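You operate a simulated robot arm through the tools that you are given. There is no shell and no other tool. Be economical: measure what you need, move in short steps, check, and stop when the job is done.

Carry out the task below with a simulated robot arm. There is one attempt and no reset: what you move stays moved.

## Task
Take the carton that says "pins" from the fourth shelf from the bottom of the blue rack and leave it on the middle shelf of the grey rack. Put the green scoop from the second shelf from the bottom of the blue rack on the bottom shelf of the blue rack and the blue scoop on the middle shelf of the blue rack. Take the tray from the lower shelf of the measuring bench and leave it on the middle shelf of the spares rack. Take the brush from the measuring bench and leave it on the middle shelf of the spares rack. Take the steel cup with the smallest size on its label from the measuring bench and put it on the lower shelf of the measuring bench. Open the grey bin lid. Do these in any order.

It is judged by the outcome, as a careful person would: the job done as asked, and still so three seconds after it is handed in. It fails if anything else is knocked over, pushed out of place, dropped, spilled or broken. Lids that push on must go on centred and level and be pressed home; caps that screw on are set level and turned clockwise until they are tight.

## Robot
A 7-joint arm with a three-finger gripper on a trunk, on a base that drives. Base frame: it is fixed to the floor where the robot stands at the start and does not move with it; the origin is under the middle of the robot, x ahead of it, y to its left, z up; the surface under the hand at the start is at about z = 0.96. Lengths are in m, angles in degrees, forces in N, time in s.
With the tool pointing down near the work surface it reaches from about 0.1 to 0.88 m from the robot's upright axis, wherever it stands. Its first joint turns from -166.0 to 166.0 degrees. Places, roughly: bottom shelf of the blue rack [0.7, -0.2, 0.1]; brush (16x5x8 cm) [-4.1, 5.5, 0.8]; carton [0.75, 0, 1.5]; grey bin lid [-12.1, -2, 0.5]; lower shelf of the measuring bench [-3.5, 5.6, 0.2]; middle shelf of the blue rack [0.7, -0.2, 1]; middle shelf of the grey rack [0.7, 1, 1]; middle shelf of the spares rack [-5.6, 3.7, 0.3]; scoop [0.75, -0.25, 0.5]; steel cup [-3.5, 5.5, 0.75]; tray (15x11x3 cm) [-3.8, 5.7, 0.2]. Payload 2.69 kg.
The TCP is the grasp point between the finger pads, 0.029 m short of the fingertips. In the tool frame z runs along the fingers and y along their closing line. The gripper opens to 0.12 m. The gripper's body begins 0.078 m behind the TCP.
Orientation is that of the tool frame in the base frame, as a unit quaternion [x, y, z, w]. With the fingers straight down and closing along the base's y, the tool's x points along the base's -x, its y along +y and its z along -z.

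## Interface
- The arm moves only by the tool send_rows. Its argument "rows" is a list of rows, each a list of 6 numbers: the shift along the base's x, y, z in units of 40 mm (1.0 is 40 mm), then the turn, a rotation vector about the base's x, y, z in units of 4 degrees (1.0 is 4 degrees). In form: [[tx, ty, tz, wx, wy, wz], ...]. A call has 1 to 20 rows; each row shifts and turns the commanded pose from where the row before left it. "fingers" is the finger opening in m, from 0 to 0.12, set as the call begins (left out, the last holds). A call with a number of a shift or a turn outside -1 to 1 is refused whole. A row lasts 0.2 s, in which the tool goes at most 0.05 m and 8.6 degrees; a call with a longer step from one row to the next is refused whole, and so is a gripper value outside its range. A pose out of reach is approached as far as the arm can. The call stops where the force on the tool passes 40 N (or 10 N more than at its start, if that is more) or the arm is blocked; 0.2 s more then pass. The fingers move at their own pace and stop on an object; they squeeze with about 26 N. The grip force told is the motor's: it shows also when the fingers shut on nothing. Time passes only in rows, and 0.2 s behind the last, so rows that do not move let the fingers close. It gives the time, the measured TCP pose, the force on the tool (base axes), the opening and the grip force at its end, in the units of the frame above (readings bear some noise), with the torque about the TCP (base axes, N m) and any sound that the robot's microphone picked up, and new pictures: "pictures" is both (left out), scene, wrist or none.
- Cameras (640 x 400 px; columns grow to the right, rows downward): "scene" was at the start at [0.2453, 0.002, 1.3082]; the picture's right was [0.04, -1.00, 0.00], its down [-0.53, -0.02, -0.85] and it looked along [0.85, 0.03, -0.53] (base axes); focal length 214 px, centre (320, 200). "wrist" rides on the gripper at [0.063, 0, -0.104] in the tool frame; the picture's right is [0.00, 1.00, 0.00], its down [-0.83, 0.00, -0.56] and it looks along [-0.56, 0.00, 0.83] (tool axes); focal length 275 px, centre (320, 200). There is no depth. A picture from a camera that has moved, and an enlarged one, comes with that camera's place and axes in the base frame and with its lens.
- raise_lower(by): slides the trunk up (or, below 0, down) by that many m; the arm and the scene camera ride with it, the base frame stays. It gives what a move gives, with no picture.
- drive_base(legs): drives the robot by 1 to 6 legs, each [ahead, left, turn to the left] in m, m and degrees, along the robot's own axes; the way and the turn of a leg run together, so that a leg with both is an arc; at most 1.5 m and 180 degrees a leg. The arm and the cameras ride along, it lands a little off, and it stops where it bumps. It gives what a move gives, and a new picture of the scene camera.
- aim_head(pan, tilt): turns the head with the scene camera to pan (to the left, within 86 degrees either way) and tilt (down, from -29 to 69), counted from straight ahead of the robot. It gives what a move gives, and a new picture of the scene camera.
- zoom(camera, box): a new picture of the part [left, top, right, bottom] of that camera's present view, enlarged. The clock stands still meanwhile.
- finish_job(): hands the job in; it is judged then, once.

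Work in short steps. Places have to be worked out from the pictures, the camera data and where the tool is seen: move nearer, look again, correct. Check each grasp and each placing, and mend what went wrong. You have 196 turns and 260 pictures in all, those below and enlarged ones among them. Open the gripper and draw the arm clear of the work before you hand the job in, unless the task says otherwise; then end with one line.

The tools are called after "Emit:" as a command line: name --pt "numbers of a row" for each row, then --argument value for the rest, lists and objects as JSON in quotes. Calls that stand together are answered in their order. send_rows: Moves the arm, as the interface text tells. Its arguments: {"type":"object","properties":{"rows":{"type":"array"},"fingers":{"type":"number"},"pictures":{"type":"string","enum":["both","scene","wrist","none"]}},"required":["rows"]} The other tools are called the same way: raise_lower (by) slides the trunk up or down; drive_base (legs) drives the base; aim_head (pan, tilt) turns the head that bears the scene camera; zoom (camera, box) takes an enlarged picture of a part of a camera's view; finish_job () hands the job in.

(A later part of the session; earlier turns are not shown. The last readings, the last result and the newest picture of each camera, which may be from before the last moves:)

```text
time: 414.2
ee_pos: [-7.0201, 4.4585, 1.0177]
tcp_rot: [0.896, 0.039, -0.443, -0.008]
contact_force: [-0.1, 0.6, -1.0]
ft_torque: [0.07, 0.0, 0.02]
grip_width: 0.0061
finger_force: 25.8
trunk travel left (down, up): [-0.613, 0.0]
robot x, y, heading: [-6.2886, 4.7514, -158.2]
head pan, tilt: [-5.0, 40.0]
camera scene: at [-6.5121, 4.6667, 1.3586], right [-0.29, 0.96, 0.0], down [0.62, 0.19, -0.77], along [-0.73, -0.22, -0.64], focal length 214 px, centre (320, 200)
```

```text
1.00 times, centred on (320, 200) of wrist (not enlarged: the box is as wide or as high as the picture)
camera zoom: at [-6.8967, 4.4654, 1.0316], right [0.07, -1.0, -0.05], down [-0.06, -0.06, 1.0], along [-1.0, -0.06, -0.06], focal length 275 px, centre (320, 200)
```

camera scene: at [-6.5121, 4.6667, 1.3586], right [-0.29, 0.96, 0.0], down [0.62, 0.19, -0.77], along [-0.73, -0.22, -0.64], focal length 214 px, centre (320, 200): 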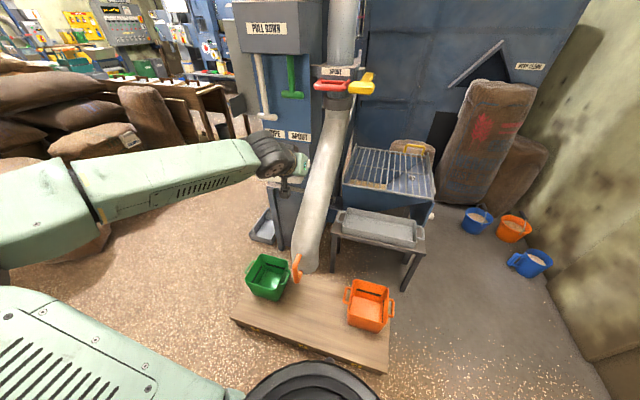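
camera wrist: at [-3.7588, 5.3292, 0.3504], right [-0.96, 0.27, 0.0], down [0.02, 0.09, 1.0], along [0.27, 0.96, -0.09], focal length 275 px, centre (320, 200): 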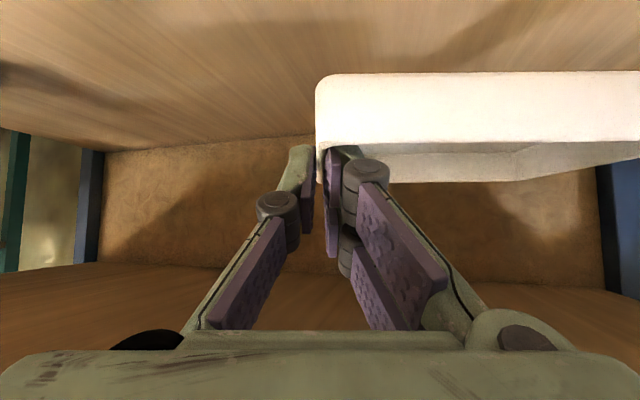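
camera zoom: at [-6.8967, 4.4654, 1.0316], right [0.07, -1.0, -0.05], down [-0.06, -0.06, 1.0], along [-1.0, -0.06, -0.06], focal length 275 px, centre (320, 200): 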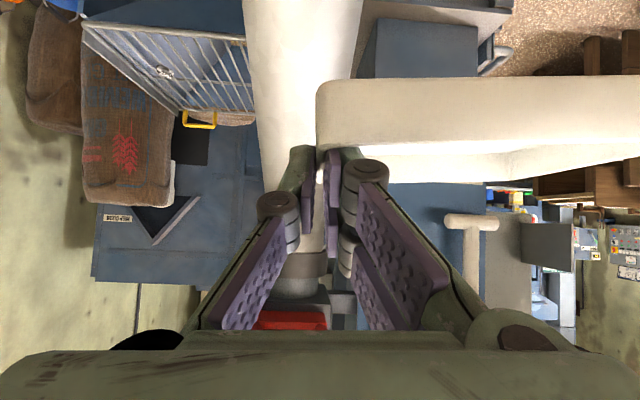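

The tray is still held, but I'm close to the machine. Back off, retract the arm a bit, then turn left to face east.

Emit:
drive_base --legs '[[-0.2, 0, 0]]'

Emit:
send_rows --pt "0.7 0.28 0.2 0 0 0" --pt "0.7 0.28 0.2 0 0 0" --pt "0.7 0.28 0.2 0 0 0" --pt "0.7 0.28 0.2 0 0 0" --pt "0.7 0.28 0.2 0 0 0" --pictures "none"

Emit:
drive_base --legs '[[0, 0, 100]]'

```text
time: 415.9
ee_pos: [-6.832, 4.5293, 1.0181]
tcp_rot: [0.895, 0.041, -0.444, -0.007]
contact_force: [-0.1, 0.2, -0.6]
ft_torque: [0.06, -0.03, 0.01]
grip_width: 0.0058
finger_force: 26.2
trunk travel left (down, up): [-0.613, 0.0]
robot x, y, heading: [-6.1022, 4.8284, -157.9]
head pan, tilt: [-5.0, 40.0]
camera scene: at [-6.3255, 4.7409, 1.3589], right [-0.29, 0.96, 0.0], down [0.61, 0.19, -0.77], along [-0.73, -0.22, -0.64], focal length 214 px, centre (320, 200)
```

scene: 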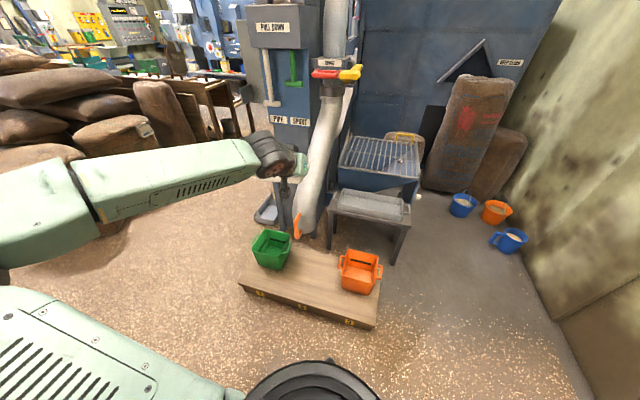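

```text
time: 417.1
ee_pos: [-6.6894, 4.5875, 1.0586]
tcp_rot: [0.896, 0.041, -0.442, -0.006]
contact_force: [0.1, -0.1, -0.9]
ft_torque: [0.12, -0.03, -0.03]
grip_width: 0.0057
finger_force: 26.2
trunk travel left (down, up): [-0.613, 0.0]
robot x, y, heading: [-6.1002, 4.8221, -158.0]
head pan, tilt: [-5.0, 40.0]
```

```text
time: 421.8
ee_pos: [-5.7582, 4.2884, 1.0581]
tcp_rot: [0.542, 0.714, -0.289, 0.336]
contact_force: [0.8, 0.0, -0.7]
ft_torque: [0.05, 0.07, 0.01]
grip_width: 0.006
finger_force: 26.3
trunk travel left (down, up): [-0.613, 0.0]
robot x, y, heading: [-6.1, 4.8261, -57.5]
head pan, tilt: [-5.0, 40.0]
camera scene: at [-5.9772, 4.6171, 1.3587], right [-0.89, -0.46, 0.0], down [-0.3, 0.57, -0.77], along [0.35, -0.68, -0.64], focal length 214 px, centre (320, 200)
```

scene: 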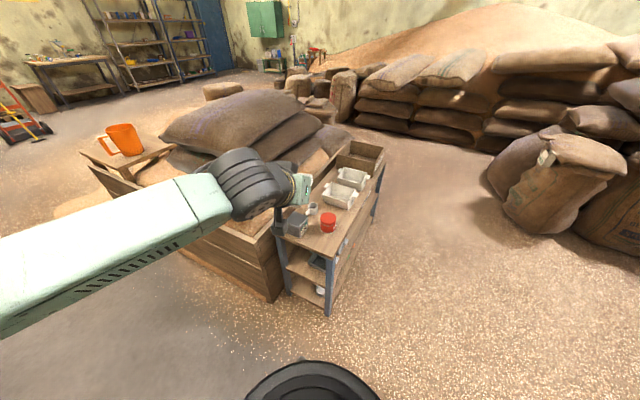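

Emit:
zoom --camera "scene" --box '[260, 140, 400, 320]'

```text
2.22 times, centred on (330, 230) of scene
camera zoom: at [-5.9772, 4.6171, 1.3587], right [-0.89, -0.46, 0.0], down [-0.3, 0.57, -0.77], along [0.35, -0.68, -0.64], focal length 477 px, centre (298, 133)
```

zoom: 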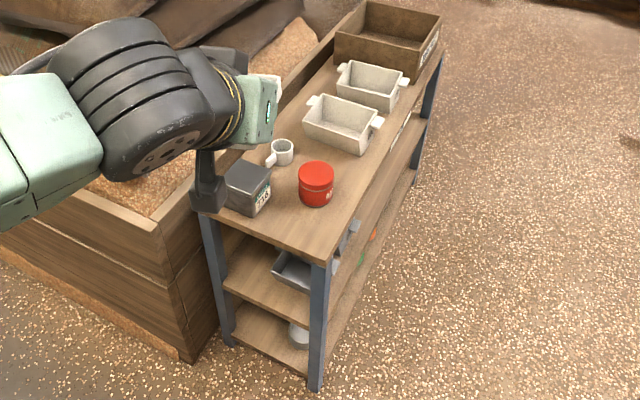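

The rack (x -5.78…-5.52, y 3.2…4.11) is open on its west side; middle shelf z≈0.35. Turn to heading 0 and slide south to stand west of it.

Emit:
drive_base --legs '[[0, 0, 57.5], [-0.4, -0.5, 0], [-0.05, -0.6, 0]]'

Emit:
aim_head --pan -10 --tilt 50

```text
time: 433.5
ee_pos: [-5.9095, 3.7267, 1.0583]
tcp_rot: [0.135, 0.886, -0.094, 0.434]
contact_force: [0.1, 0.4, -1.0]
ft_torque: [-0.06, 0.1, 0.0]
grip_width: 0.0059
finger_force: 26.1
trunk travel left (down, up): [-0.613, 0.0]
robot x, y, heading: [-6.5489, 3.7314, -0.3]
head pan, tilt: [-5.0, 40.0]
camera scene: at [-6.3056, 3.7212, 1.3587], right [-0.1, -1.0, 0.0], down [-0.64, 0.06, -0.77], along [0.76, -0.07, -0.64], focal length 214 px, centre (320, 200)
```

scene: 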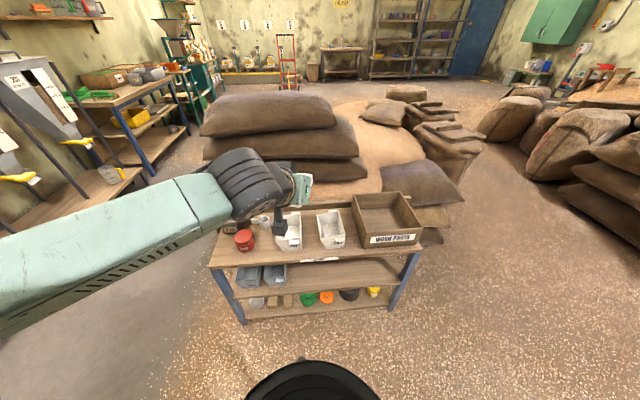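

```text
time: 434.2
ee_pos: [-5.9093, 3.7269, 1.059]
tcp_rot: [0.134, 0.886, -0.093, 0.434]
contact_force: [0.3, -0.1, -1.5]
ft_torque: [-0.07, 0.04, 0.02]
grip_width: 0.0061
finger_force: 26.0
trunk travel left (down, up): [-0.613, 0.0]
robot x, y, heading: [-6.5475, 3.7321, -0.2]
head pan, tilt: [-10.0, 50.0]
camera scene: at [-6.3145, 3.7154, 1.3445], right [-0.18, -0.98, 0.0], down [-0.75, 0.14, -0.64], along [0.63, -0.12, -0.77], focal length 214 px, centre (320, 200)
```

scene: 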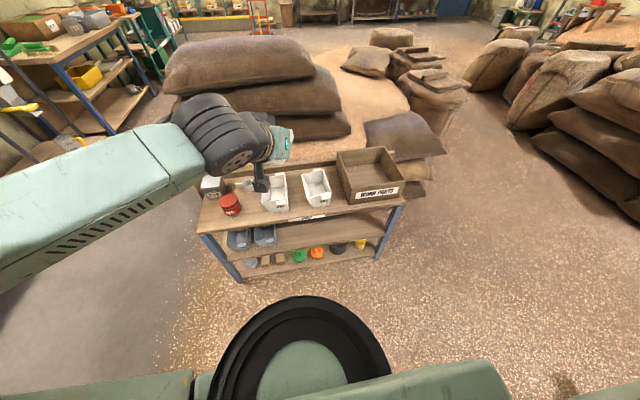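

The middle shelf is free on its southern half. Back off a little, slide to y≈3.41, lower the arm while extending and straightening the yaw, then lower the trunk.

Emit:
drive_base --legs '[[-0.13, -0.32, 0]]'

Emit:
send_rows --pt "0.25 0 -0.85 0 0 0.4" --pt "0.25 0 -0.85 0 0 0.4" --pt "0.25 0 -0.85 0 0 0.4" --pt "0.25 0 -0.85 0 0 0.4" --pt "0.25 0 -0.85 0 0 0.4" --pt "0.25 0 -0.85 0 0 0.4" --pt "0.25 0 -0.85 0 0 0.4" --pt "0.25 0 -0.85 0 0 0.4" --pt "0.25 0 -0.85 0 0 0.4" --pt "0.25 0 -0.85 0 0 0.4" --pictures "none"

Emit:
raise_lower --by -0.3

Emit:
send_rows --pt "0 0 0 0 0 0" --pictures "both"

```text
time: 437.3
ee_pos: [-6.0426, 3.4027, 1.0583]
tcp_rot: [0.136, 0.886, -0.094, 0.433]
contact_force: [-0.2, 0.4, -1.3]
ft_torque: [-0.06, 0.07, 0.0]
grip_width: 0.0062
finger_force: 26.2
trunk travel left (down, up): [-0.613, 0.0]
robot x, y, heading: [-6.6779, 3.4098, -0.1]
head pan, tilt: [-10.0, 50.0]
camera scene: at [-6.4478, 3.3931, 1.3445], right [-0.18, -0.98, 0.0], down [-0.75, 0.14, -0.64], along [0.63, -0.12, -0.77], focal length 214 px, centre (320, 200)
```

scene: 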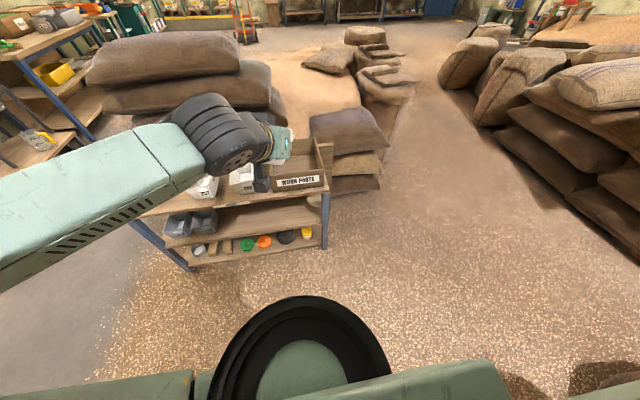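

```text
time: 439.5
ee_pos: [-5.9431, 3.4211, 0.7383]
tcp_rot: [0.015, 0.896, -0.033, 0.442]
contact_force: [0.3, -0.2, -0.9]
ft_torque: [-0.06, 0.04, 0.04]
grip_width: 0.0058
finger_force: 26.1
out of reach, approached as far as the arm can: row 10
trunk travel left (down, up): [-0.613, 0.0]
robot x, y, heading: [-6.682, 3.4103, -0.5]
head pan, tilt: [-10.0, 50.0]
```

```text
time: 442.5
ee_pos: [-5.9439, 3.4215, 0.4385]
tcp_rot: [0.015, 0.896, -0.035, 0.442]
contact_force: [0.1, 0.1, -0.9]
ft_torque: [-0.09, 0.02, 0.02]
grip_width: 0.0061
finger_force: 25.8
trunk travel left (down, up): [-0.313, 0.3]
robot x, y, heading: [-6.6825, 3.411, -0.5]
head pan, tilt: [-10.0, 50.0]
```

```text
time: 442.9
ee_pos: [-5.9436, 3.4213, 0.4384]
tcp_rot: [0.015, 0.897, -0.035, 0.441]
contact_force: [-0.9, -1.3, -1.3]
ft_torque: [-0.08, 0.0, 0.0]
grip_width: 0.006
finger_force: 25.7
trunk travel left (down, up): [-0.313, 0.3]
robot x, y, heading: [-6.6783, 3.412, -0.4]
head pan, tilt: [-10.0, 50.0]
camera scene: at [-6.4477, 3.3933, 1.0445], right [-0.18, -0.98, 0.0], down [-0.75, 0.14, -0.64], along [0.63, -0.12, -0.77], focal length 214 px, centre (320, 200)
camera wrist: at [-6.0626, 3.4288, 0.4519], right [0.05, 1.0, -0.05], down [0.07, 0.05, 1.0], along [1.0, -0.06, -0.06], focal length 275 px, centre (320, 200)
```

scene: 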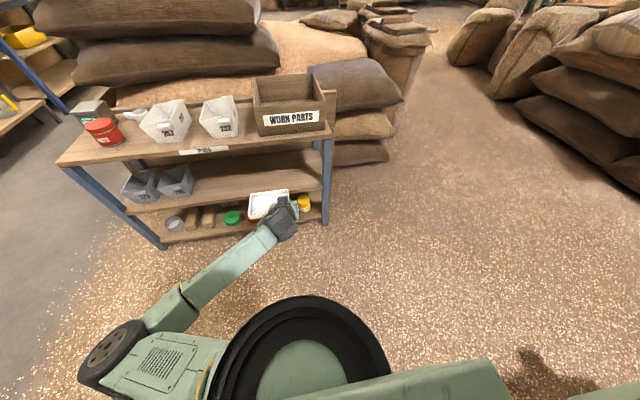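
wrist: 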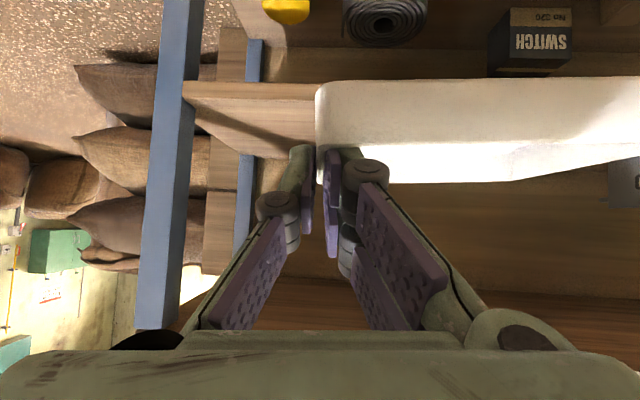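

Mid-shelf surface ≈0.326; tray bottom ≈0.40. Lower 3 cm, shift 3 cm left, and drive in 0.22.

Emit:
raise_lower --by -0.03

Emit:
drive_base --legs '[[0, 0.035, 0.4], [0.215, 0, 0]]'

Emit:
send_rows --pt "0 0 -0.2 0.5 0 0" --pictures "wrist"

```text
time: 443.7
ee_pos: [-5.9427, 3.4208, 0.4082]
tcp_rot: [0.015, 0.896, -0.035, 0.442]
contact_force: [-0.4, 0.4, -1.1]
ft_torque: [-0.06, 0.02, 0.01]
grip_width: 0.0062
finger_force: 25.1
trunk travel left (down, up): [-0.283, 0.33]
robot x, y, heading: [-6.6795, 3.4091, -0.6]
head pan, tilt: [-10.0, 50.0]
```

```text
time: 445.9
ee_pos: [-5.7262, 3.4579, 0.4084]
tcp_rot: [0.013, 0.896, -0.033, 0.442]
contact_force: [0.5, -0.8, -1.9]
ft_torque: [-0.06, 0.06, -0.03]
grip_width: 0.0063
finger_force: 26.4
trunk travel left (down, up): [-0.283, 0.33]
robot x, y, heading: [-6.4613, 3.446, -0.1]
head pan, tilt: [-10.0, 50.0]
camera scene: at [-6.2319, 3.4282, 1.0145], right [-0.18, -0.98, 0.0], down [-0.75, 0.14, -0.64], along [0.63, -0.12, -0.77], focal length 214 px, centre (320, 200)
```

scene: 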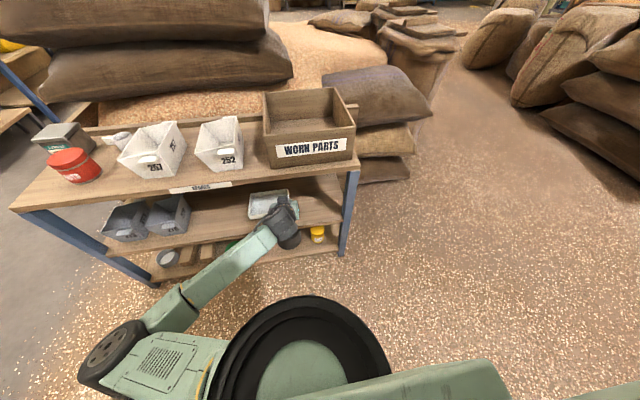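

```text
time: 446.3
ee_pos: [-5.7267, 3.4675, 0.403]
tcp_rot: [0.022, 0.897, -0.019, 0.44]
contact_force: [-0.1, -0.3, -0.8]
ft_torque: [-0.05, 0.05, -0.05]
grip_width: 0.006
finger_force: 25.8
out of reach, approached as far as the arm can: row 1
trunk travel left (down, up): [-0.283, 0.33]
robot x, y, heading: [-6.4638, 3.448, -0.2]
head pan, tilt: [-10.0, 50.0]
camera wrist: at [-5.8468, 3.4743, 0.4177], right [0.05, 1.0, -0.02], down [0.07, 0.02, 1.0], along [1.0, -0.05, -0.07], focal length 275 px, centre (320, 200)
```

wrist: 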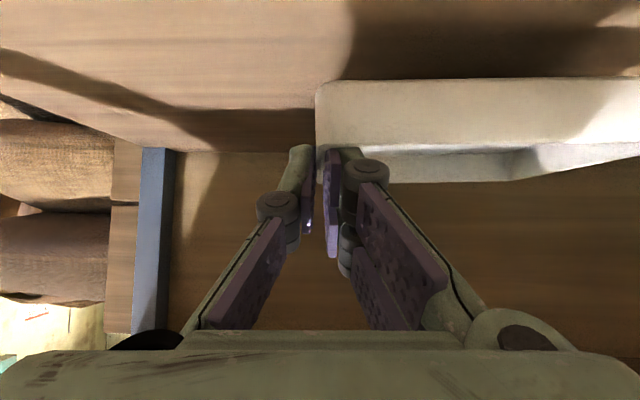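

Tray is over the middle shelf. Lower with the trunk in small steps to contact.

Emit:
raise_lower --by -0.028

Emit:
raise_lower --by -0.006

Emit:
raise_lower --by -0.005

Emit:
raise_lower --by -0.004

```text
time: 447.0
ee_pos: [-5.727, 3.4676, 0.3765]
tcp_rot: [0.021, 0.898, -0.019, 0.44]
contact_force: [-0.3, -0.4, -0.1]
ft_torque: [-0.09, 0.05, 0.01]
grip_width: 0.0063
finger_force: 26.0
trunk travel left (down, up): [-0.255, 0.358]
robot x, y, heading: [-6.4659, 3.446, -0.5]
head pan, tilt: [-10.0, 50.0]
```

```text
time: 447.6
ee_pos: [-5.7266, 3.4688, 0.3699]
tcp_rot: [0.022, 0.897, -0.019, 0.44]
contact_force: [0.7, 0.3, 1.2]
ft_torque: [0.21, 0.04, -0.09]
grip_width: 0.0062
finger_force: 26.4
trunk travel left (down, up): [-0.249, 0.364]
robot x, y, heading: [-6.463, 3.4464, -0.3]
head pan, tilt: [-10.0, 50.0]
```

```text
time: 448.1
ee_pos: [-5.7265, 3.4686, 0.3676]
tcp_rot: [0.022, 0.896, -0.019, 0.443]
contact_force: [-1.5, 0.1, 20.5]
ft_torque: [0.42, 0.59, -0.12]
grip_width: 0.0059
finger_force: 25.8
trunk travel left (down, up): [-0.244, 0.369]
robot x, y, heading: [-6.4643, 3.4433, -0.2]
head pan, tilt: [-10.0, 50.0]
```

```text
time: 448.6
ee_pos: [-5.7256, 3.4674, 0.3681]
tcp_rot: [0.023, 0.894, -0.019, 0.448]
contact_force: [-0.9, 0.0, 13.9]
ft_torque: [0.39, 0.41, -0.11]
grip_width: 0.0062
finger_force: 25.6
trunk travel left (down, up): [-0.241, 0.372]
robot x, y, heading: [-6.4627, 3.4463, -0.5]
head pan, tilt: [-10.0, 50.0]
stopped: the force on the tool passed its limit at 42 N (the readings are from after the stop); the commanded pose is now the measured one
```

Tray rests on the shelf. Open slightly, raise 4 cm to clear the rim, then back out.

Emit:
send_rows --pt "0 0 0 0 0 0" --pt "0 0 0 0 0 0" --fingers 0.04 --pictures "none"

Emit:
raise_lower --by 0.045

Emit:
drive_base --legs '[[-0.25, 0, 0]]'

```text
time: 449.2
ee_pos: [-5.7261, 3.4673, 0.3675]
tcp_rot: [0.022, 0.894, -0.02, 0.447]
contact_force: [4.5, -5.0, 18.1]
ft_torque: [0.34, -0.04, 0.07]
grip_width: 0.0386
finger_force: 0.1
trunk travel left (down, up): [-0.241, 0.372]
robot x, y, heading: [-6.4633, 3.4442, -0.2]
head pan, tilt: [-10.0, 50.0]
```

```text
time: 450.1
ee_pos: [-5.725, 3.4684, 0.4099]
tcp_rot: [0.021, 0.895, -0.018, 0.445]
contact_force: [-0.3, -0.2, -1.5]
ft_torque: [0.0, 0.04, 0.03]
grip_width: 0.0402
finger_force: 0.1
trunk travel left (down, up): [-0.286, 0.327]
robot x, y, heading: [-6.4644, 3.4429, -0.5]
head pan, tilt: [-10.0, 50.0]
```

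```text
time: 451.9
ee_pos: [-5.9742, 3.4681, 0.4097]
tcp_rot: [0.024, 0.895, -0.021, 0.445]
contact_force: [-0.2, 0.8, 0.0]
ft_torque: [0.0, 0.01, -0.07]
grip_width: 0.0401
finger_force: 0.1
trunk travel left (down, up): [-0.286, 0.327]
robot x, y, heading: [-6.7128, 3.4455, -0.8]
head pan, tilt: [-10.0, 50.0]
camera scene: at [-6.4803, 3.4294, 1.0172], right [-0.18, -0.98, 0.0], down [-0.75, 0.14, -0.64], along [0.63, -0.12, -0.77], focal length 214 px, centre (320, 200)
```

scene: 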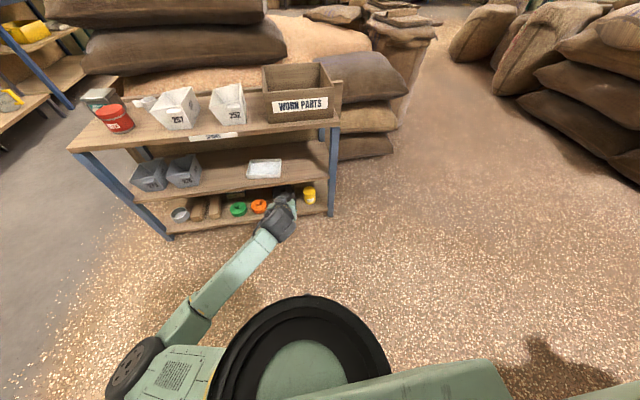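

Tray is on the spares rack's middle shelf. Raise the arm for travel and drive back to the bench in one go, ending near x≈-4.05 facing it.

Emit:
raise_lower --by 0.32

Emit:
send_rows --pt "0 0 0.8 0 0 0" --pt "0 0 0.8 0 0 0" --pt "0 0 0.8 0 0 0" --pt "0 0 0.8 0 0 0" --pt "0 0 0.8 0 0 0" --pt "0 0 0.8 0 0 0" --pt "0 0 0.8 0 0 0" --pt "0 0 0.8 0 0 0" --fingers 0.07 --pictures "none"

Emit:
drive_base --legs '[[0.3, 0.55, 0.5], [0.1, 0.75, 0], [1.2, 0, 0], [1.0, 0, 0], [0, 0, 90]]'

```text
time: 455.0
ee_pos: [-5.9737, 3.4661, 0.7303]
tcp_rot: [0.023, 0.895, -0.019, 0.445]
contact_force: [0.4, 0.2, -0.1]
ft_torque: [0.0, -0.01, -0.01]
grip_width: 0.0399
finger_force: 0.1
trunk travel left (down, up): [-0.606, 0.007]
robot x, y, heading: [-6.7089, 3.4438, -0.8]
head pan, tilt: [-10.0, 50.0]
```

```text
time: 456.8
ee_pos: [-5.9731, 3.4673, 0.986]
tcp_rot: [0.023, 0.895, -0.02, 0.444]
contact_force: [-0.3, 0.4, 0.5]
ft_torque: [-0.01, -0.04, 0.02]
grip_width: 0.0699
finger_force: 0.0
trunk travel left (down, up): [-0.606, 0.007]
robot x, y, heading: [-6.7119, 3.4465, -0.5]
head pan, tilt: [-10.0, 50.0]
```

```text
time: 482.0
ee_pos: [-4.0735, 5.4889, 0.986]
tcp_rot: [-0.606, 0.659, 0.296, 0.334]
contact_force: [0.2, 0.6, -0.3]
ft_torque: [0.02, -0.01, 0.02]
grip_width: 0.0701
finger_force: 0.0
trunk travel left (down, up): [-0.606, 0.007]
robot x, y, heading: [-4.0757, 4.7505, 87.9]
head pan, tilt: [-10.0, 50.0]
camera scene: at [-4.053, 4.9794, 1.3372], right [0.98, -0.21, 0.0], down [-0.16, -0.75, -0.64], along [0.14, 0.63, -0.77], focal length 214 px, centre (320, 200)
```

scene: 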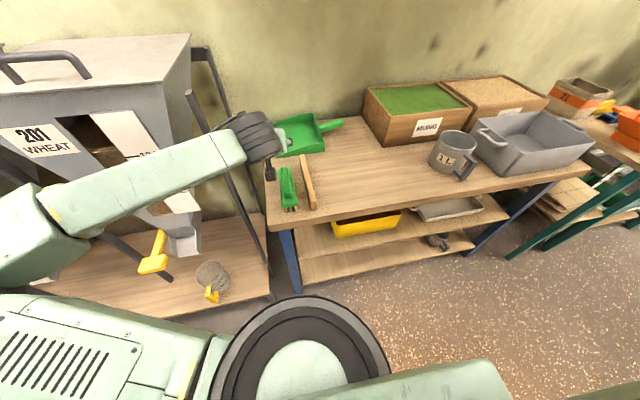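

Arrived. Zoom in on the brush and the board beside it.

Emit:
zoom --camera "scene" --box '[240, 130, 360, 230]'

```text
4.00 times, centred on (300, 180) of scene
camera zoom: at [-4.053, 4.9794, 1.3372], right [0.98, -0.21, 0.0], down [-0.16, -0.75, -0.64], along [0.14, 0.63, -0.77], focal length 858 px, centre (400, 280)
```

zoom: 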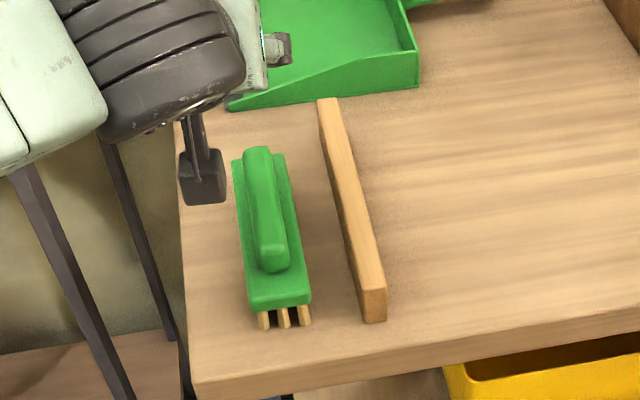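

The brush handle runs along y at x≈-4.052, y 5.385–5.505, top z≈0.88. Position above with yaw +5° and descend partway.

Emit:
send_rows --pt "0.18 -0.49 0 0 0 0.42" --pt "0.18 -0.49 0 0 0 0.42" --pt "0.18 -0.49 0 0 0 0.42" --pt "0 0 -0.8 0 0 0" --pt "0 0 -0.8 0 0 0" --fingers 0.06 --pictures "wrist"

```text
time: 483.2
ee_pos: [-4.0523, 5.4338, 0.9218]
tcp_rot: [0.636, -0.631, -0.309, -0.318]
contact_force: [-0.4, 0.6, -0.7]
ft_torque: [0.01, -0.01, -0.01]
grip_width: 0.0604
finger_force: 0.1
out of reach, approached as far as the arm can: row 5
trunk travel left (down, up): [-0.606, 0.007]
robot x, y, heading: [-4.0751, 4.7496, 87.9]
head pan, tilt: [-10.0, 50.0]
camera wrist: at [-4.0522, 5.314, 0.9346], right [-1.0, 0.0, -0.02], down [-0.02, 0.06, 1.0], along [0.0, 1.0, -0.06], focal length 275 px, centre (320, 200)
```

wrist: 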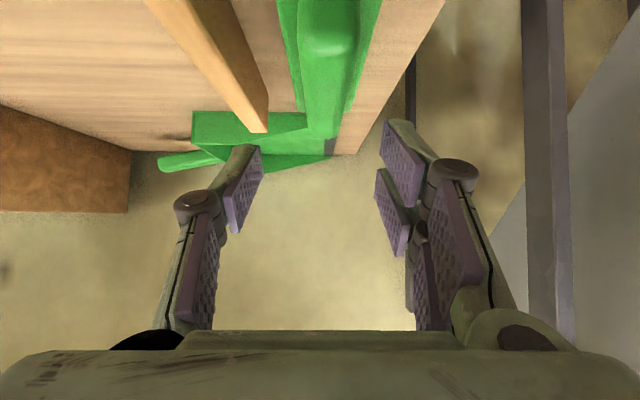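

Well centred. Narrow to 4.5 cm, nudge -4 mm in x, and lower 5 cm with the trunk.

Emit:
send_rows --pt "-0.1 0 0 0 0 0" --pt "0 0 0 0 0 0" --fingers 0.045 --pictures "none"

Emit:
raise_lower --by -0.045

Emit:
send_rows --pt "0 0 0 0 0 0" --pictures "wrist"

```text
time: 483.8
ee_pos: [-4.0568, 5.4349, 0.9238]
tcp_rot: [0.635, -0.632, -0.31, -0.32]
contact_force: [0.3, 0.5, 0.8]
ft_torque: [0.01, -0.03, 0.02]
grip_width: 0.0447
finger_force: 0.1
trunk travel left (down, up): [-0.606, 0.007]
robot x, y, heading: [-4.0752, 4.7471, 87.6]
head pan, tilt: [-10.0, 50.0]
```

```text
time: 484.7
ee_pos: [-4.0569, 5.4345, 0.8777]
tcp_rot: [0.635, -0.632, -0.309, -0.319]
contact_force: [0.1, -0.1, -0.3]
ft_torque: [0.01, 0.06, -0.02]
grip_width: 0.0451
finger_force: 0.1
trunk travel left (down, up): [-0.561, 0.052]
robot x, y, heading: [-4.0748, 4.7497, 87.9]
head pan, tilt: [-10.0, 50.0]
```

```text
time: 485.1
ee_pos: [-4.056, 5.4352, 0.8781]
tcp_rot: [0.635, -0.632, -0.309, -0.319]
contact_force: [0.8, 0.1, -1.0]
ft_torque: [-0.01, 0.0, 0.04]
grip_width: 0.0448
finger_force: 0.1
trunk travel left (down, up): [-0.561, 0.052]
robot x, y, heading: [-4.0769, 4.7499, 87.8]
head pan, tilt: [-10.0, 50.0]
camera wrist: at [-4.0557, 5.314, 0.8906], right [-1.0, 0.0, -0.02], down [-0.02, 0.06, 1.0], along [0.0, 1.0, -0.06], focal length 275 px, centre (320, 200)
```

wrist: 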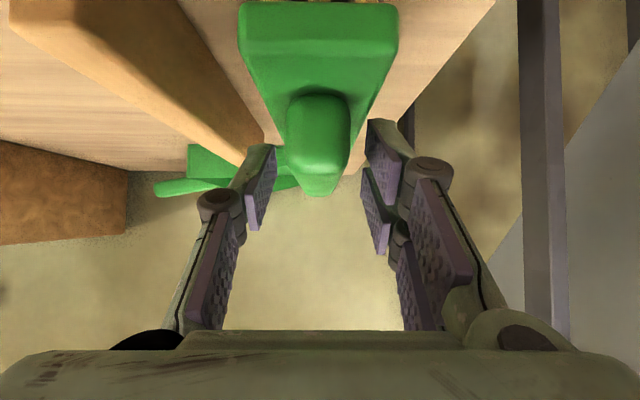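

Handle between the fingers. Lower 8 mm more and close.

Emit:
raise_lower --by -0.008

Emit:
send_rows --pt "0 0 0 0 0 0" --pt "0 0 0 0 0 0" --pt "0 0 0 0 0 0" --fingers 0.0 --pictures "none"

Emit:
raise_lower --by 0.05

Emit:
send_rows --pt "0 0 0 0 0 0" --pictures "wrist"

```text
time: 485.7
ee_pos: [-4.0562, 5.4359, 0.8693]
tcp_rot: [0.636, -0.631, -0.31, -0.319]
contact_force: [0.6, -0.2, 0.8]
ft_torque: [0.02, 0.04, -0.03]
grip_width: 0.0453
finger_force: 0.4
trunk travel left (down, up): [-0.553, 0.06]
robot x, y, heading: [-4.0705, 4.7537, 87.9]
head pan, tilt: [-10.0, 50.0]
```

```text
time: 486.5
ee_pos: [-4.0573, 5.435, 0.87]
tcp_rot: [0.635, -0.631, -0.31, -0.32]
contact_force: [-1.4, 1.6, 4.3]
ft_torque: [-0.16, 0.09, -0.03]
grip_width: 0.0345
finger_force: 25.9
trunk travel left (down, up): [-0.553, 0.06]
robot x, y, heading: [-4.072, 4.7486, 87.9]
head pan, tilt: [-10.0, 50.0]
```

```text
time: 487.4
ee_pos: [-4.0568, 5.4345, 0.9189]
tcp_rot: [0.636, -0.631, -0.31, -0.319]
contact_force: [0.4, 0.1, -1.5]
ft_torque: [-0.06, 0.01, 0.0]
grip_width: 0.0344
finger_force: 26.2
trunk travel left (down, up): [-0.603, 0.01]
robot x, y, heading: [-4.0734, 4.7476, 87.9]
head pan, tilt: [-10.0, 50.0]
```

```text
time: 487.8
ee_pos: [-4.0567, 5.4356, 0.919]
tcp_rot: [0.635, -0.631, -0.31, -0.32]
contact_force: [0.0, -0.1, -1.5]
ft_torque: [-0.03, 0.01, -0.02]
grip_width: 0.0345
finger_force: 25.8
trunk travel left (down, up): [-0.603, 0.01]
robot x, y, heading: [-4.0741, 4.7512, 87.7]
head pan, tilt: [-10.0, 50.0]
camera wrist: at [-4.0557, 5.3142, 0.9324], right [-1.0, 0.0, -0.02], down [-0.02, 0.06, 1.0], along [0.0, 1.0, -0.06], focal length 275 px, centre (320, 200)
```

wrist: 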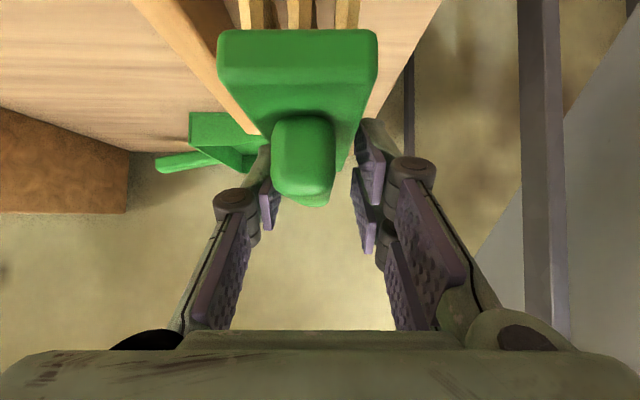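

Brush gripped and lifted. Raise it and drive back to the spares rack by the same route.

Emit:
send_rows --pt "0 0 0.8 0 0 0" --pt "0 0 0.8 0 0 0" --pt "0 0 0.8 0 0 0" --pt "0 0 0.5 0 0 0" --pictures "none"

Emit:
drive_base --legs '[[0, 0, -88], [-1.2, 0, 0], [-1.02, 0, 0], [-0.1, -0.6, 0], [-0.3, -0.44, 0]]'

```text
time: 488.8
ee_pos: [-4.048, 5.4351, 1.0327]
tcp_rot: [-0.633, 0.636, 0.3, 0.324]
contact_force: [-0.8, -0.8, -1.1]
ft_torque: [-0.04, 0.02, -0.01]
grip_width: 0.0343
finger_force: 26.1
trunk travel left (down, up): [-0.603, 0.01]
robot x, y, heading: [-4.0768, 4.7491, 87.6]
head pan, tilt: [-10.0, 50.0]
```

```text
time: 509.9
ee_pos: [-5.8386, 4.062, 1.0327]
tcp_rot: [0.001, 0.897, -0.024, 0.442]
contact_force: [0.3, 0.0, -1.9]
ft_torque: [-0.02, 0.07, -0.01]
grip_width: 0.0342
finger_force: 26.2
trunk travel left (down, up): [-0.603, 0.01]
robot x, y, heading: [-6.5248, 4.0916, -2.7]
head pan, tilt: [-10.0, 50.0]
stopped in leg 5: the robot was blocked; the commanded pose is now the measured one
camera scene: at [-6.2924, 4.0642, 1.3339], right [-0.22, -0.98, 0.0], down [-0.75, 0.17, -0.64], along [0.63, -0.14, -0.77], focal length 214 px, centre (320, 200)
```

scene: 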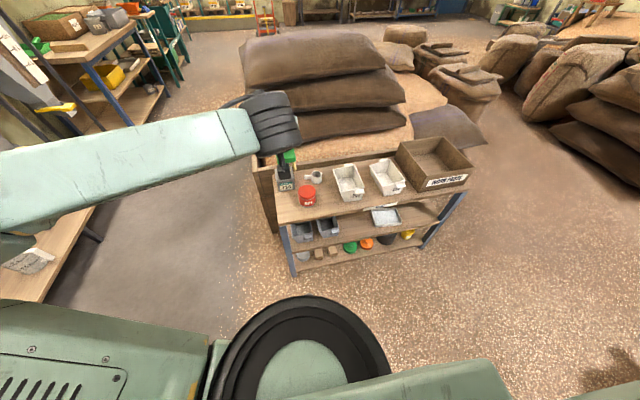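

The base touched the plank behind; move forward a little, then right, then to the standoff. Then lower the arm and trunk as before.

Emit:
drive_base --legs '[[0.06, -0.2, 2.7], [0, -0.18, 0], [-0.2, 0, 0]]'

Emit:
send_rows --pt "0.15 0 -0.8 0 0 0" --pt "0.15 0 -0.8 0 0 0" --pt "0.15 0 -0.8 0 0 0" --pt "0.15 0 -0.8 0 0 0" --pt "0.15 0 -0.8 0 0 0" --pt "0.15 0 -0.8 0 0 0" --pt "0.15 0 -0.8 0 0 0" --pt "0.15 0 -0.8 0 0 0" --pt "0.15 0 -0.8 0 0 0" --pt "0.15 0 -0.6 0 0 0" --pictures "none"

Emit:
raise_lower --by -0.3

Emit:
send_rows --pt "0 0 0 0 0 0" --pictures "wrist"

```text
time: 514.9
ee_pos: [-5.9831, 3.7126, 1.0332]
tcp_rot: [-0.021, 0.896, -0.012, 0.443]
contact_force: [0.4, 0.0, -1.5]
ft_torque: [-0.01, 0.01, 0.0]
grip_width: 0.0341
finger_force: 26.2
trunk travel left (down, up): [-0.603, 0.01]
robot x, y, heading: [-6.6645, 3.707, -0.2]
head pan, tilt: [-10.0, 50.0]
camera scene: at [-6.4369, 3.6936, 1.3344], right [-0.18, -0.98, 0.0], down [-0.75, 0.14, -0.64], along [0.63, -0.11, -0.77], focal length 214 px, centre (320, 200)
```

scene: 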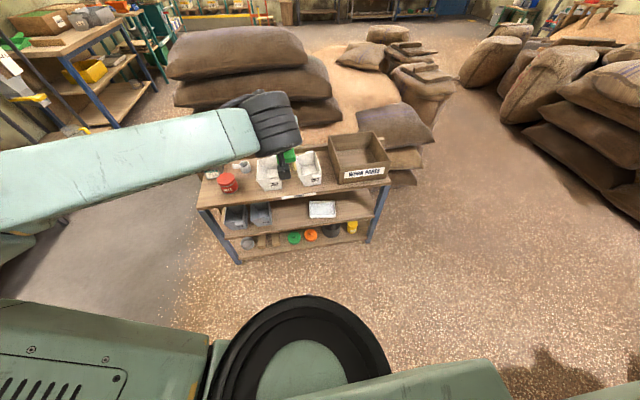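

```text
time: 517.1
ee_pos: [-5.9282, 3.71, 0.7478]
tcp_rot: [-0.02, 0.896, -0.012, 0.443]
contact_force: [0.0, 0.4, -1.5]
ft_torque: [0.02, 0.02, -0.03]
grip_width: 0.034
finger_force: 25.8
out of reach, approached as far as the arm can: row 10
trunk travel left (down, up): [-0.603, 0.01]
robot x, y, heading: [-6.6672, 3.7092, -0.3]
head pan, tilt: [-10.0, 50.0]
```

```text
time: 520.1
ee_pos: [-5.9288, 3.7102, 0.4474]
tcp_rot: [-0.019, 0.896, -0.013, 0.443]
contact_force: [0.7, -0.5, -1.2]
ft_torque: [-0.02, 0.04, 0.0]
grip_width: 0.0342
finger_force: 26.3
trunk travel left (down, up): [-0.303, 0.31]
robot x, y, heading: [-6.6655, 3.7096, -0.4]
head pan, tilt: [-10.0, 50.0]
```

```text
time: 520.5
ee_pos: [-5.9288, 3.7101, 0.4481]
tcp_rot: [-0.02, 0.896, -0.013, 0.443]
contact_force: [0.0, 1.2, -0.4]
ft_torque: [-0.01, 0.01, -0.01]
grip_width: 0.034
finger_force: 25.3
trunk travel left (down, up): [-0.303, 0.31]
robot x, y, heading: [-6.6642, 3.71, -0.4]
head pan, tilt: [-10.0, 50.0]
camera wrist: at [-6.0488, 3.7077, 0.461], right [-0.03, 1.0, -0.04], down [0.06, 0.05, 1.0], along [1.0, 0.03, -0.06], focal length 275 px, centre (320, 200)
```

wrist: 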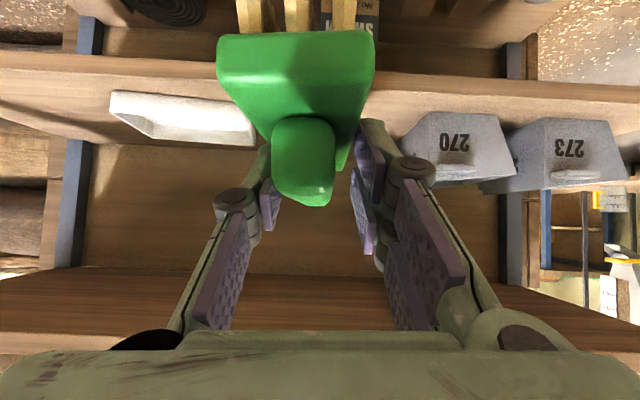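

Brush is lined up between the tray and the bins. Lower 3 cm, shift 1 cm left, drive in.

Emit:
raise_lower --by -0.032

Emit:
drive_base --legs '[[0, 0.012, 0.3], [0.226, 0, 0]]'

Emit:
raise_lower --by -0.015

Emit:
send_rows --pt "0 0 0 0 0 0" --pictures "wrist"

```text
time: 521.2
ee_pos: [-5.9285, 3.7099, 0.4146]
tcp_rot: [-0.02, 0.896, -0.013, 0.443]
contact_force: [1.2, -0.7, -0.6]
ft_torque: [0.02, 0.07, 0.01]
grip_width: 0.0344
finger_force: 25.7
trunk travel left (down, up): [-0.271, 0.342]
robot x, y, heading: [-6.6714, 3.7073, -0.1]
head pan, tilt: [-10.0, 50.0]
```

```text
time: 523.4
ee_pos: [-5.7039, 3.7268, 0.4154]
tcp_rot: [-0.022, 0.896, -0.012, 0.443]
contact_force: [0.0, 0.4, -1.5]
ft_torque: [0.0, 0.06, -0.02]
grip_width: 0.0341
finger_force: 25.9
trunk travel left (down, up): [-0.271, 0.342]
robot x, y, heading: [-6.4403, 3.7203, 0.0]
head pan, tilt: [-10.0, 50.0]
camera scene: at [-6.2107, 3.707, 1.0022], right [-0.17, -0.98, 0.0], down [-0.75, 0.13, -0.64], along [0.63, -0.11, -0.77], focal length 214 px, centre (320, 200)
```

scene: 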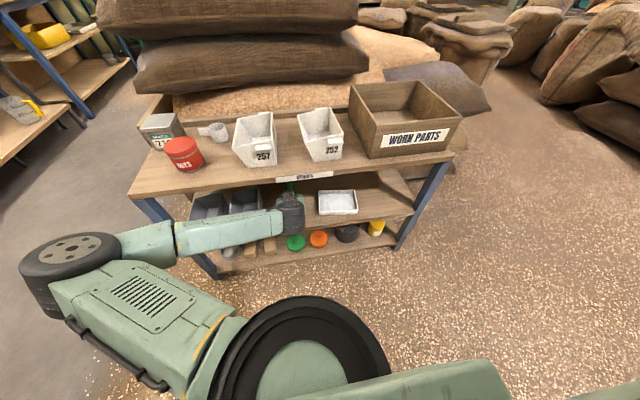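

```text
time: 524.0
ee_pos: [-5.7032, 3.7265, 0.4011]
tcp_rot: [-0.021, 0.895, -0.011, 0.445]
contact_force: [2.3, -0.2, 4.2]
ft_torque: [0.08, -0.67, -0.06]
grip_width: 0.0341
finger_force: 26.2
trunk travel left (down, up): [-0.256, 0.357]
robot x, y, heading: [-6.4401, 3.7237, 0.2]
head pan, tilt: [-10.0, 50.0]
```

```text
time: 524.4
ee_pos: [-5.7026, 3.7274, 0.4015]
tcp_rot: [-0.021, 0.896, -0.012, 0.444]
contact_force: [2.1, -0.1, 5.7]
ft_torque: [0.08, -0.9, -0.07]
grip_width: 0.0341
finger_force: 26.0
trunk travel left (down, up): [-0.256, 0.357]
robot x, y, heading: [-6.4446, 3.717, -0.1]
head pan, tilt: [-10.0, 50.0]
camera wrist: at [-5.8229, 3.7228, 0.4149], right [-0.03, 1.0, -0.04], down [0.06, 0.04, 1.0], along [1.0, 0.03, -0.06], focal length 275 px, centre (320, 200)
```

wrist: 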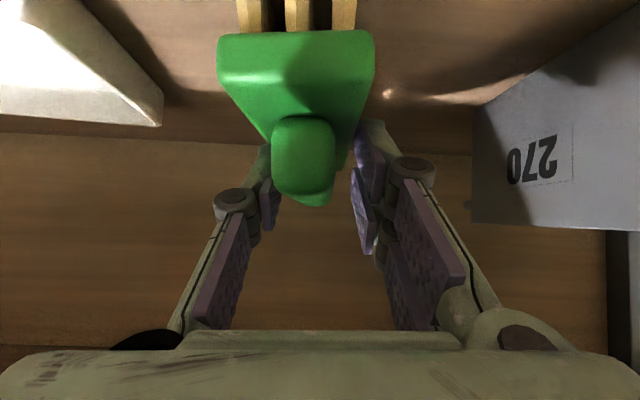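

Touching the shelf. Press 4 mm lower, release, raise and back out.

Emit:
raise_lower --by -0.004

Emit:
send_rows --pt "0 0 0 0 0 0" --pt "0 0 0 0 0 0" --pt "0 0 0 0 0 0" --fingers 0.06 --pictures "none"

Emit:
raise_lower --by 0.03

Emit:
drive_base --legs '[[-0.2, 0, 0]]'

Emit:
zoom --camera "scene" --box '[160, 130, 440, 300]'

```text
time: 524.9
ee_pos: [-5.7033, 3.7254, 0.3995]
tcp_rot: [-0.021, 0.895, -0.012, 0.446]
contact_force: [-5.9, -1.6, 26.9]
ft_torque: [0.3, -0.23, 0.29]
grip_width: 0.0344
finger_force: 26.3
trunk travel left (down, up): [-0.252, 0.361]
robot x, y, heading: [-6.4403, 3.7226, 0.1]
head pan, tilt: [-10.0, 50.0]
```

```text
time: 525.7
ee_pos: [-5.7031, 3.7248, 0.3968]
tcp_rot: [-0.023, 0.896, -0.011, 0.443]
contact_force: [4.8, 0.2, 13.1]
ft_torque: [-0.4, -0.33, 0.12]
grip_width: 0.062
finger_force: 0.6
trunk travel left (down, up): [-0.252, 0.361]
robot x, y, heading: [-6.4425, 3.7222, 0.5]
head pan, tilt: [-10.0, 50.0]
```

```text
time: 526.5
ee_pos: [-5.7033, 3.7264, 0.4249]
tcp_rot: [-0.022, 0.897, -0.012, 0.442]
contact_force: [0.6, -0.2, 0.4]
ft_torque: [-0.01, -0.02, 0.0]
grip_width: 0.06
finger_force: 0.0
trunk travel left (down, up): [-0.282, 0.331]
robot x, y, heading: [-6.4407, 3.7196, -0.1]
head pan, tilt: [-10.0, 50.0]
```

```text
time: 528.0
ee_pos: [-5.9014, 3.7266, 0.4259]
tcp_rot: [-0.024, 0.896, -0.011, 0.443]
contact_force: [0.4, -0.1, 0.6]
ft_torque: [0.0, 0.0, 0.01]
grip_width: 0.0603
finger_force: 0.1
trunk travel left (down, up): [-0.282, 0.331]
robot x, y, heading: [-6.6404, 3.7207, 0.5]
head pan, tilt: [-10.0, 50.0]
camera scene: at [-6.4086, 3.7072, 1.0132], right [-0.17, -0.99, 0.0], down [-0.75, 0.13, -0.64], along [0.63, -0.11, -0.77], focal length 214 px, centre (320, 200)
```

scene: 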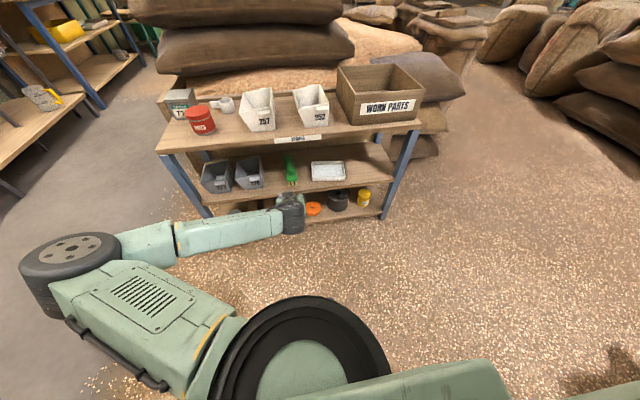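

```text
2.29 times, centred on (300, 215) of scene
camera zoom: at [-6.4086, 3.7072, 1.0132], right [-0.17, -0.99, 0.0], down [-0.75, 0.13, -0.64], along [0.63, -0.11, -0.77], focal length 490 px, centre (366, 166)
```

zoom: 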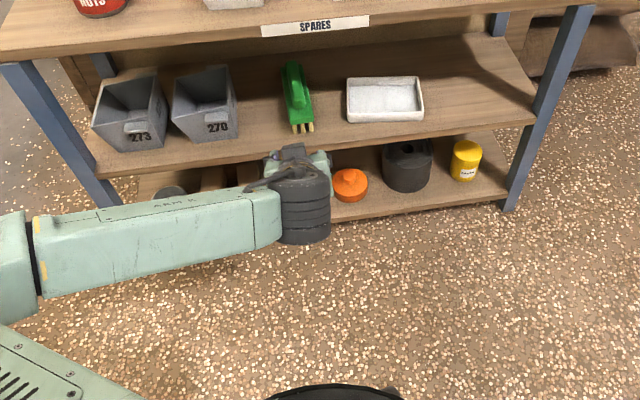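

Both brush and tray are on the spares rack's middle shelf. Raise the arm for travel, and turn toward the grey bin to look at the way.

Emit:
raise_lower --by 0.33

Emit:
send_rows --pt "-0.3 0 0.8 0 0 0" --pt "-0.3 0 0.8 0 0 0" --pt "-0.3 0 0.8 0 0 0" --pt "-0.3 0 0.8 0 0 0" --pt "-0.3 0 0.8 0 0 0" --pt "-0.3 0 0.8 0 0 0" --pt "-0.3 0 0.8 0 0 0" --pt "-0.3 0 0.8 0 0 0" --pt "-0.3 0 0.6 0 0 0" --pictures "none"

Emit:
drive_base --legs '[[0, -0.3, 0], [0, 0, -130]]'

Emit:
aim_head --pan 0 --tilt 15

```text
time: 531.3
ee_pos: [-5.9021, 3.7275, 0.755]
tcp_rot: [-0.023, 0.896, -0.011, 0.443]
contact_force: [0.1, -0.5, -0.7]
ft_torque: [0.02, 0.03, -0.02]
grip_width: 0.0601
finger_force: 0.1
trunk travel left (down, up): [-0.612, 0.001]
robot x, y, heading: [-6.6384, 3.7241, 0.1]
head pan, tilt: [-10.0, 50.0]
```

```text
time: 533.4
ee_pos: [-5.9955, 3.6589, 1.0348]
tcp_rot: [0.047, 0.898, -0.057, 0.434]
contact_force: [0.4, 0.9, -0.2]
ft_torque: [-0.03, -0.02, 0.02]
grip_width: 0.0601
finger_force: 0.1
out of reach, approached as far as the arm can: row 5, 6, 7
trunk travel left (down, up): [-0.612, 0.001]
robot x, y, heading: [-6.6424, 3.7219, 0.1]
head pan, tilt: [-10.0, 50.0]
stopped in row 9: the arm was blocked; the commanded pose is now the measured one
```

```text
time: 541.8
ee_pos: [-7.1101, 2.9775, 1.036]
tcp_rot: [0.836, 0.331, -0.419, 0.13]
contact_force: [-0.3, -0.2, 0.1]
ft_torque: [0.0, 0.0, -0.02]
grip_width: 0.0599
finger_force: 0.0
trunk travel left (down, up): [-0.612, 0.001]
robot x, y, heading: [-6.6381, 3.4214, -131.1]
head pan, tilt: [-10.0, 50.0]
camera scene: at [-6.8019, 3.2543, 1.3432], right [-0.63, 0.78, 0.0], down [0.59, 0.48, -0.64], along [-0.5, -0.41, -0.77], focal length 214 px, centre (320, 200)
```

scene: 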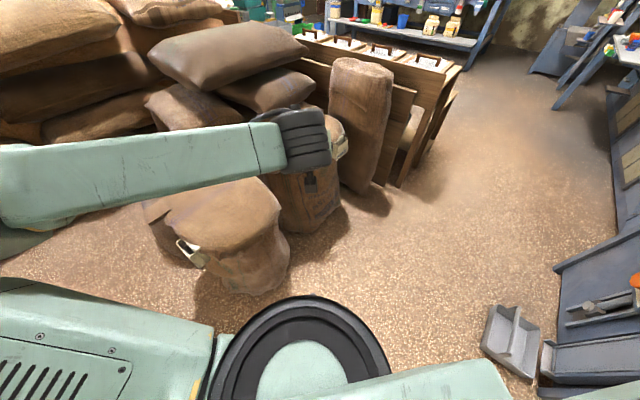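

```text
time: 542.9
ee_pos: [-7.1108, 2.9779, 1.0346]
tcp_rot: [0.836, 0.33, -0.419, 0.129]
contact_force: [-0.3, -0.2, 0.6]
ft_torque: [0.02, 0.0, 0.02]
grip_width: 0.0601
finger_force: 0.1
trunk travel left (down, up): [-0.612, 0.001]
robot x, y, heading: [-6.6388, 3.4234, -130.8]
head pan, tilt: [0.0, 15.0]
camera scene: at [-6.8033, 3.2322, 1.3969], right [-0.76, 0.66, 0.0], down [0.17, 0.2, -0.97], along [-0.63, -0.73, -0.26], focal length 214 px, centre (320, 200)
```

scene: 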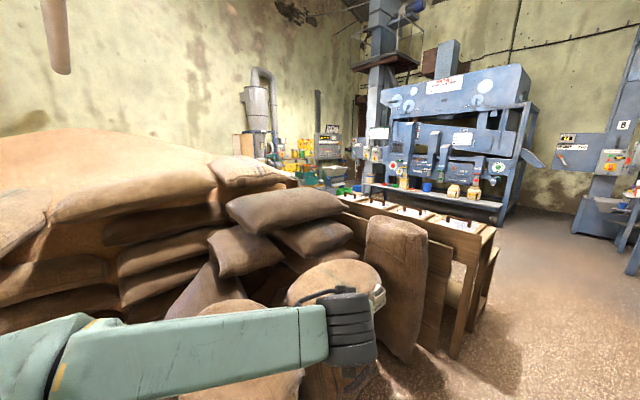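

The bin is beyond the wooden cabinets; the free passage runs west at y≈3.4. First put the arm in the compact tool-down posture.

Emit:
send_rows --pt "0.06 0.16 0.04 0.667 -0.58 0" --pt "0.06 0.16 0.04 0.667 -0.58 0" --pt "0.06 0.16 0.04 0.667 -0.58 0" --pt "0.06 0.16 0.04 0.667 -0.58 0" --pt "0.06 0.16 0.04 0.667 -0.58 0" --pt "0.06 0.16 0.04 0.667 -0.58 0" --pt "0.06 0.16 0.04 0.667 -0.58 0" --pt "0.06 0.16 0.04 0.667 -0.58 0" --pt "0.06 0.16 0.04 0.667 -0.58 0" --pt "0.06 0.16 0.04 0.667 -0.58 0" --pt "0.06 0.16 0.04 0.667 -0.58 0" --pt "0.06 0.16 0.04 0.667 -0.58 0" --pt "0.06 0.16 0.04 0.667 -0.58 0" --pt "0.06 0.16 0.04 0.667 -0.58 0" --pt "0.06 0.16 0.04 0.667 -0.58 0" --pictures "none"

Emit:
drive_base --legs '[[0, 0, -48]]'

```text
time: 546.0
ee_pos: [-7.0741, 3.0745, 1.0594]
tcp_rot: [0.914, 0.398, -0.017, -0.07]
contact_force: [-0.4, 0.2, 0.3]
ft_torque: [0.0, 0.02, -0.03]
grip_width: 0.06
finger_force: 0.0
trunk travel left (down, up): [-0.612, 0.001]
robot x, y, heading: [-6.6423, 3.4191, -131.0]
head pan, tilt: [0.0, 15.0]
```

```text
time: 548.7
ee_pos: [-7.1889, 3.519, 1.0589]
tcp_rot: [0.997, -0.012, 0.012, -0.071]
contact_force: [-0.2, 0.4, 0.8]
ft_torque: [-0.02, -0.03, 0.0]
grip_width: 0.0601
finger_force: 0.1
trunk travel left (down, up): [-0.612, 0.001]
robot x, y, heading: [-6.637, 3.4257, -179.3]
head pan, tilt: [0.0, 15.0]
camera scene: at [-6.8894, 3.4189, 1.3969], right [-0.01, 1.0, 0.0], down [0.26, 0.0, -0.97], along [-0.97, -0.01, -0.26], focal length 214 px, centre (320, 200)
```

scene: 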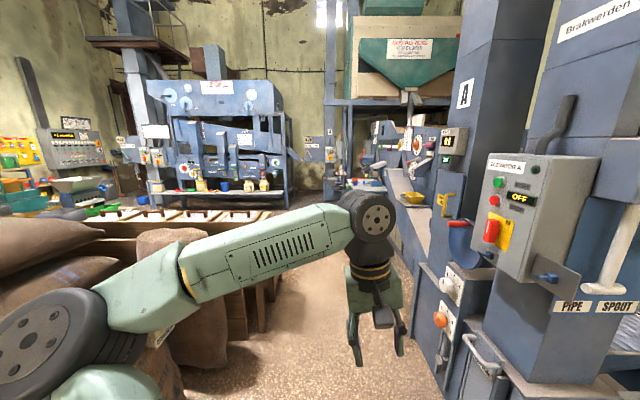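

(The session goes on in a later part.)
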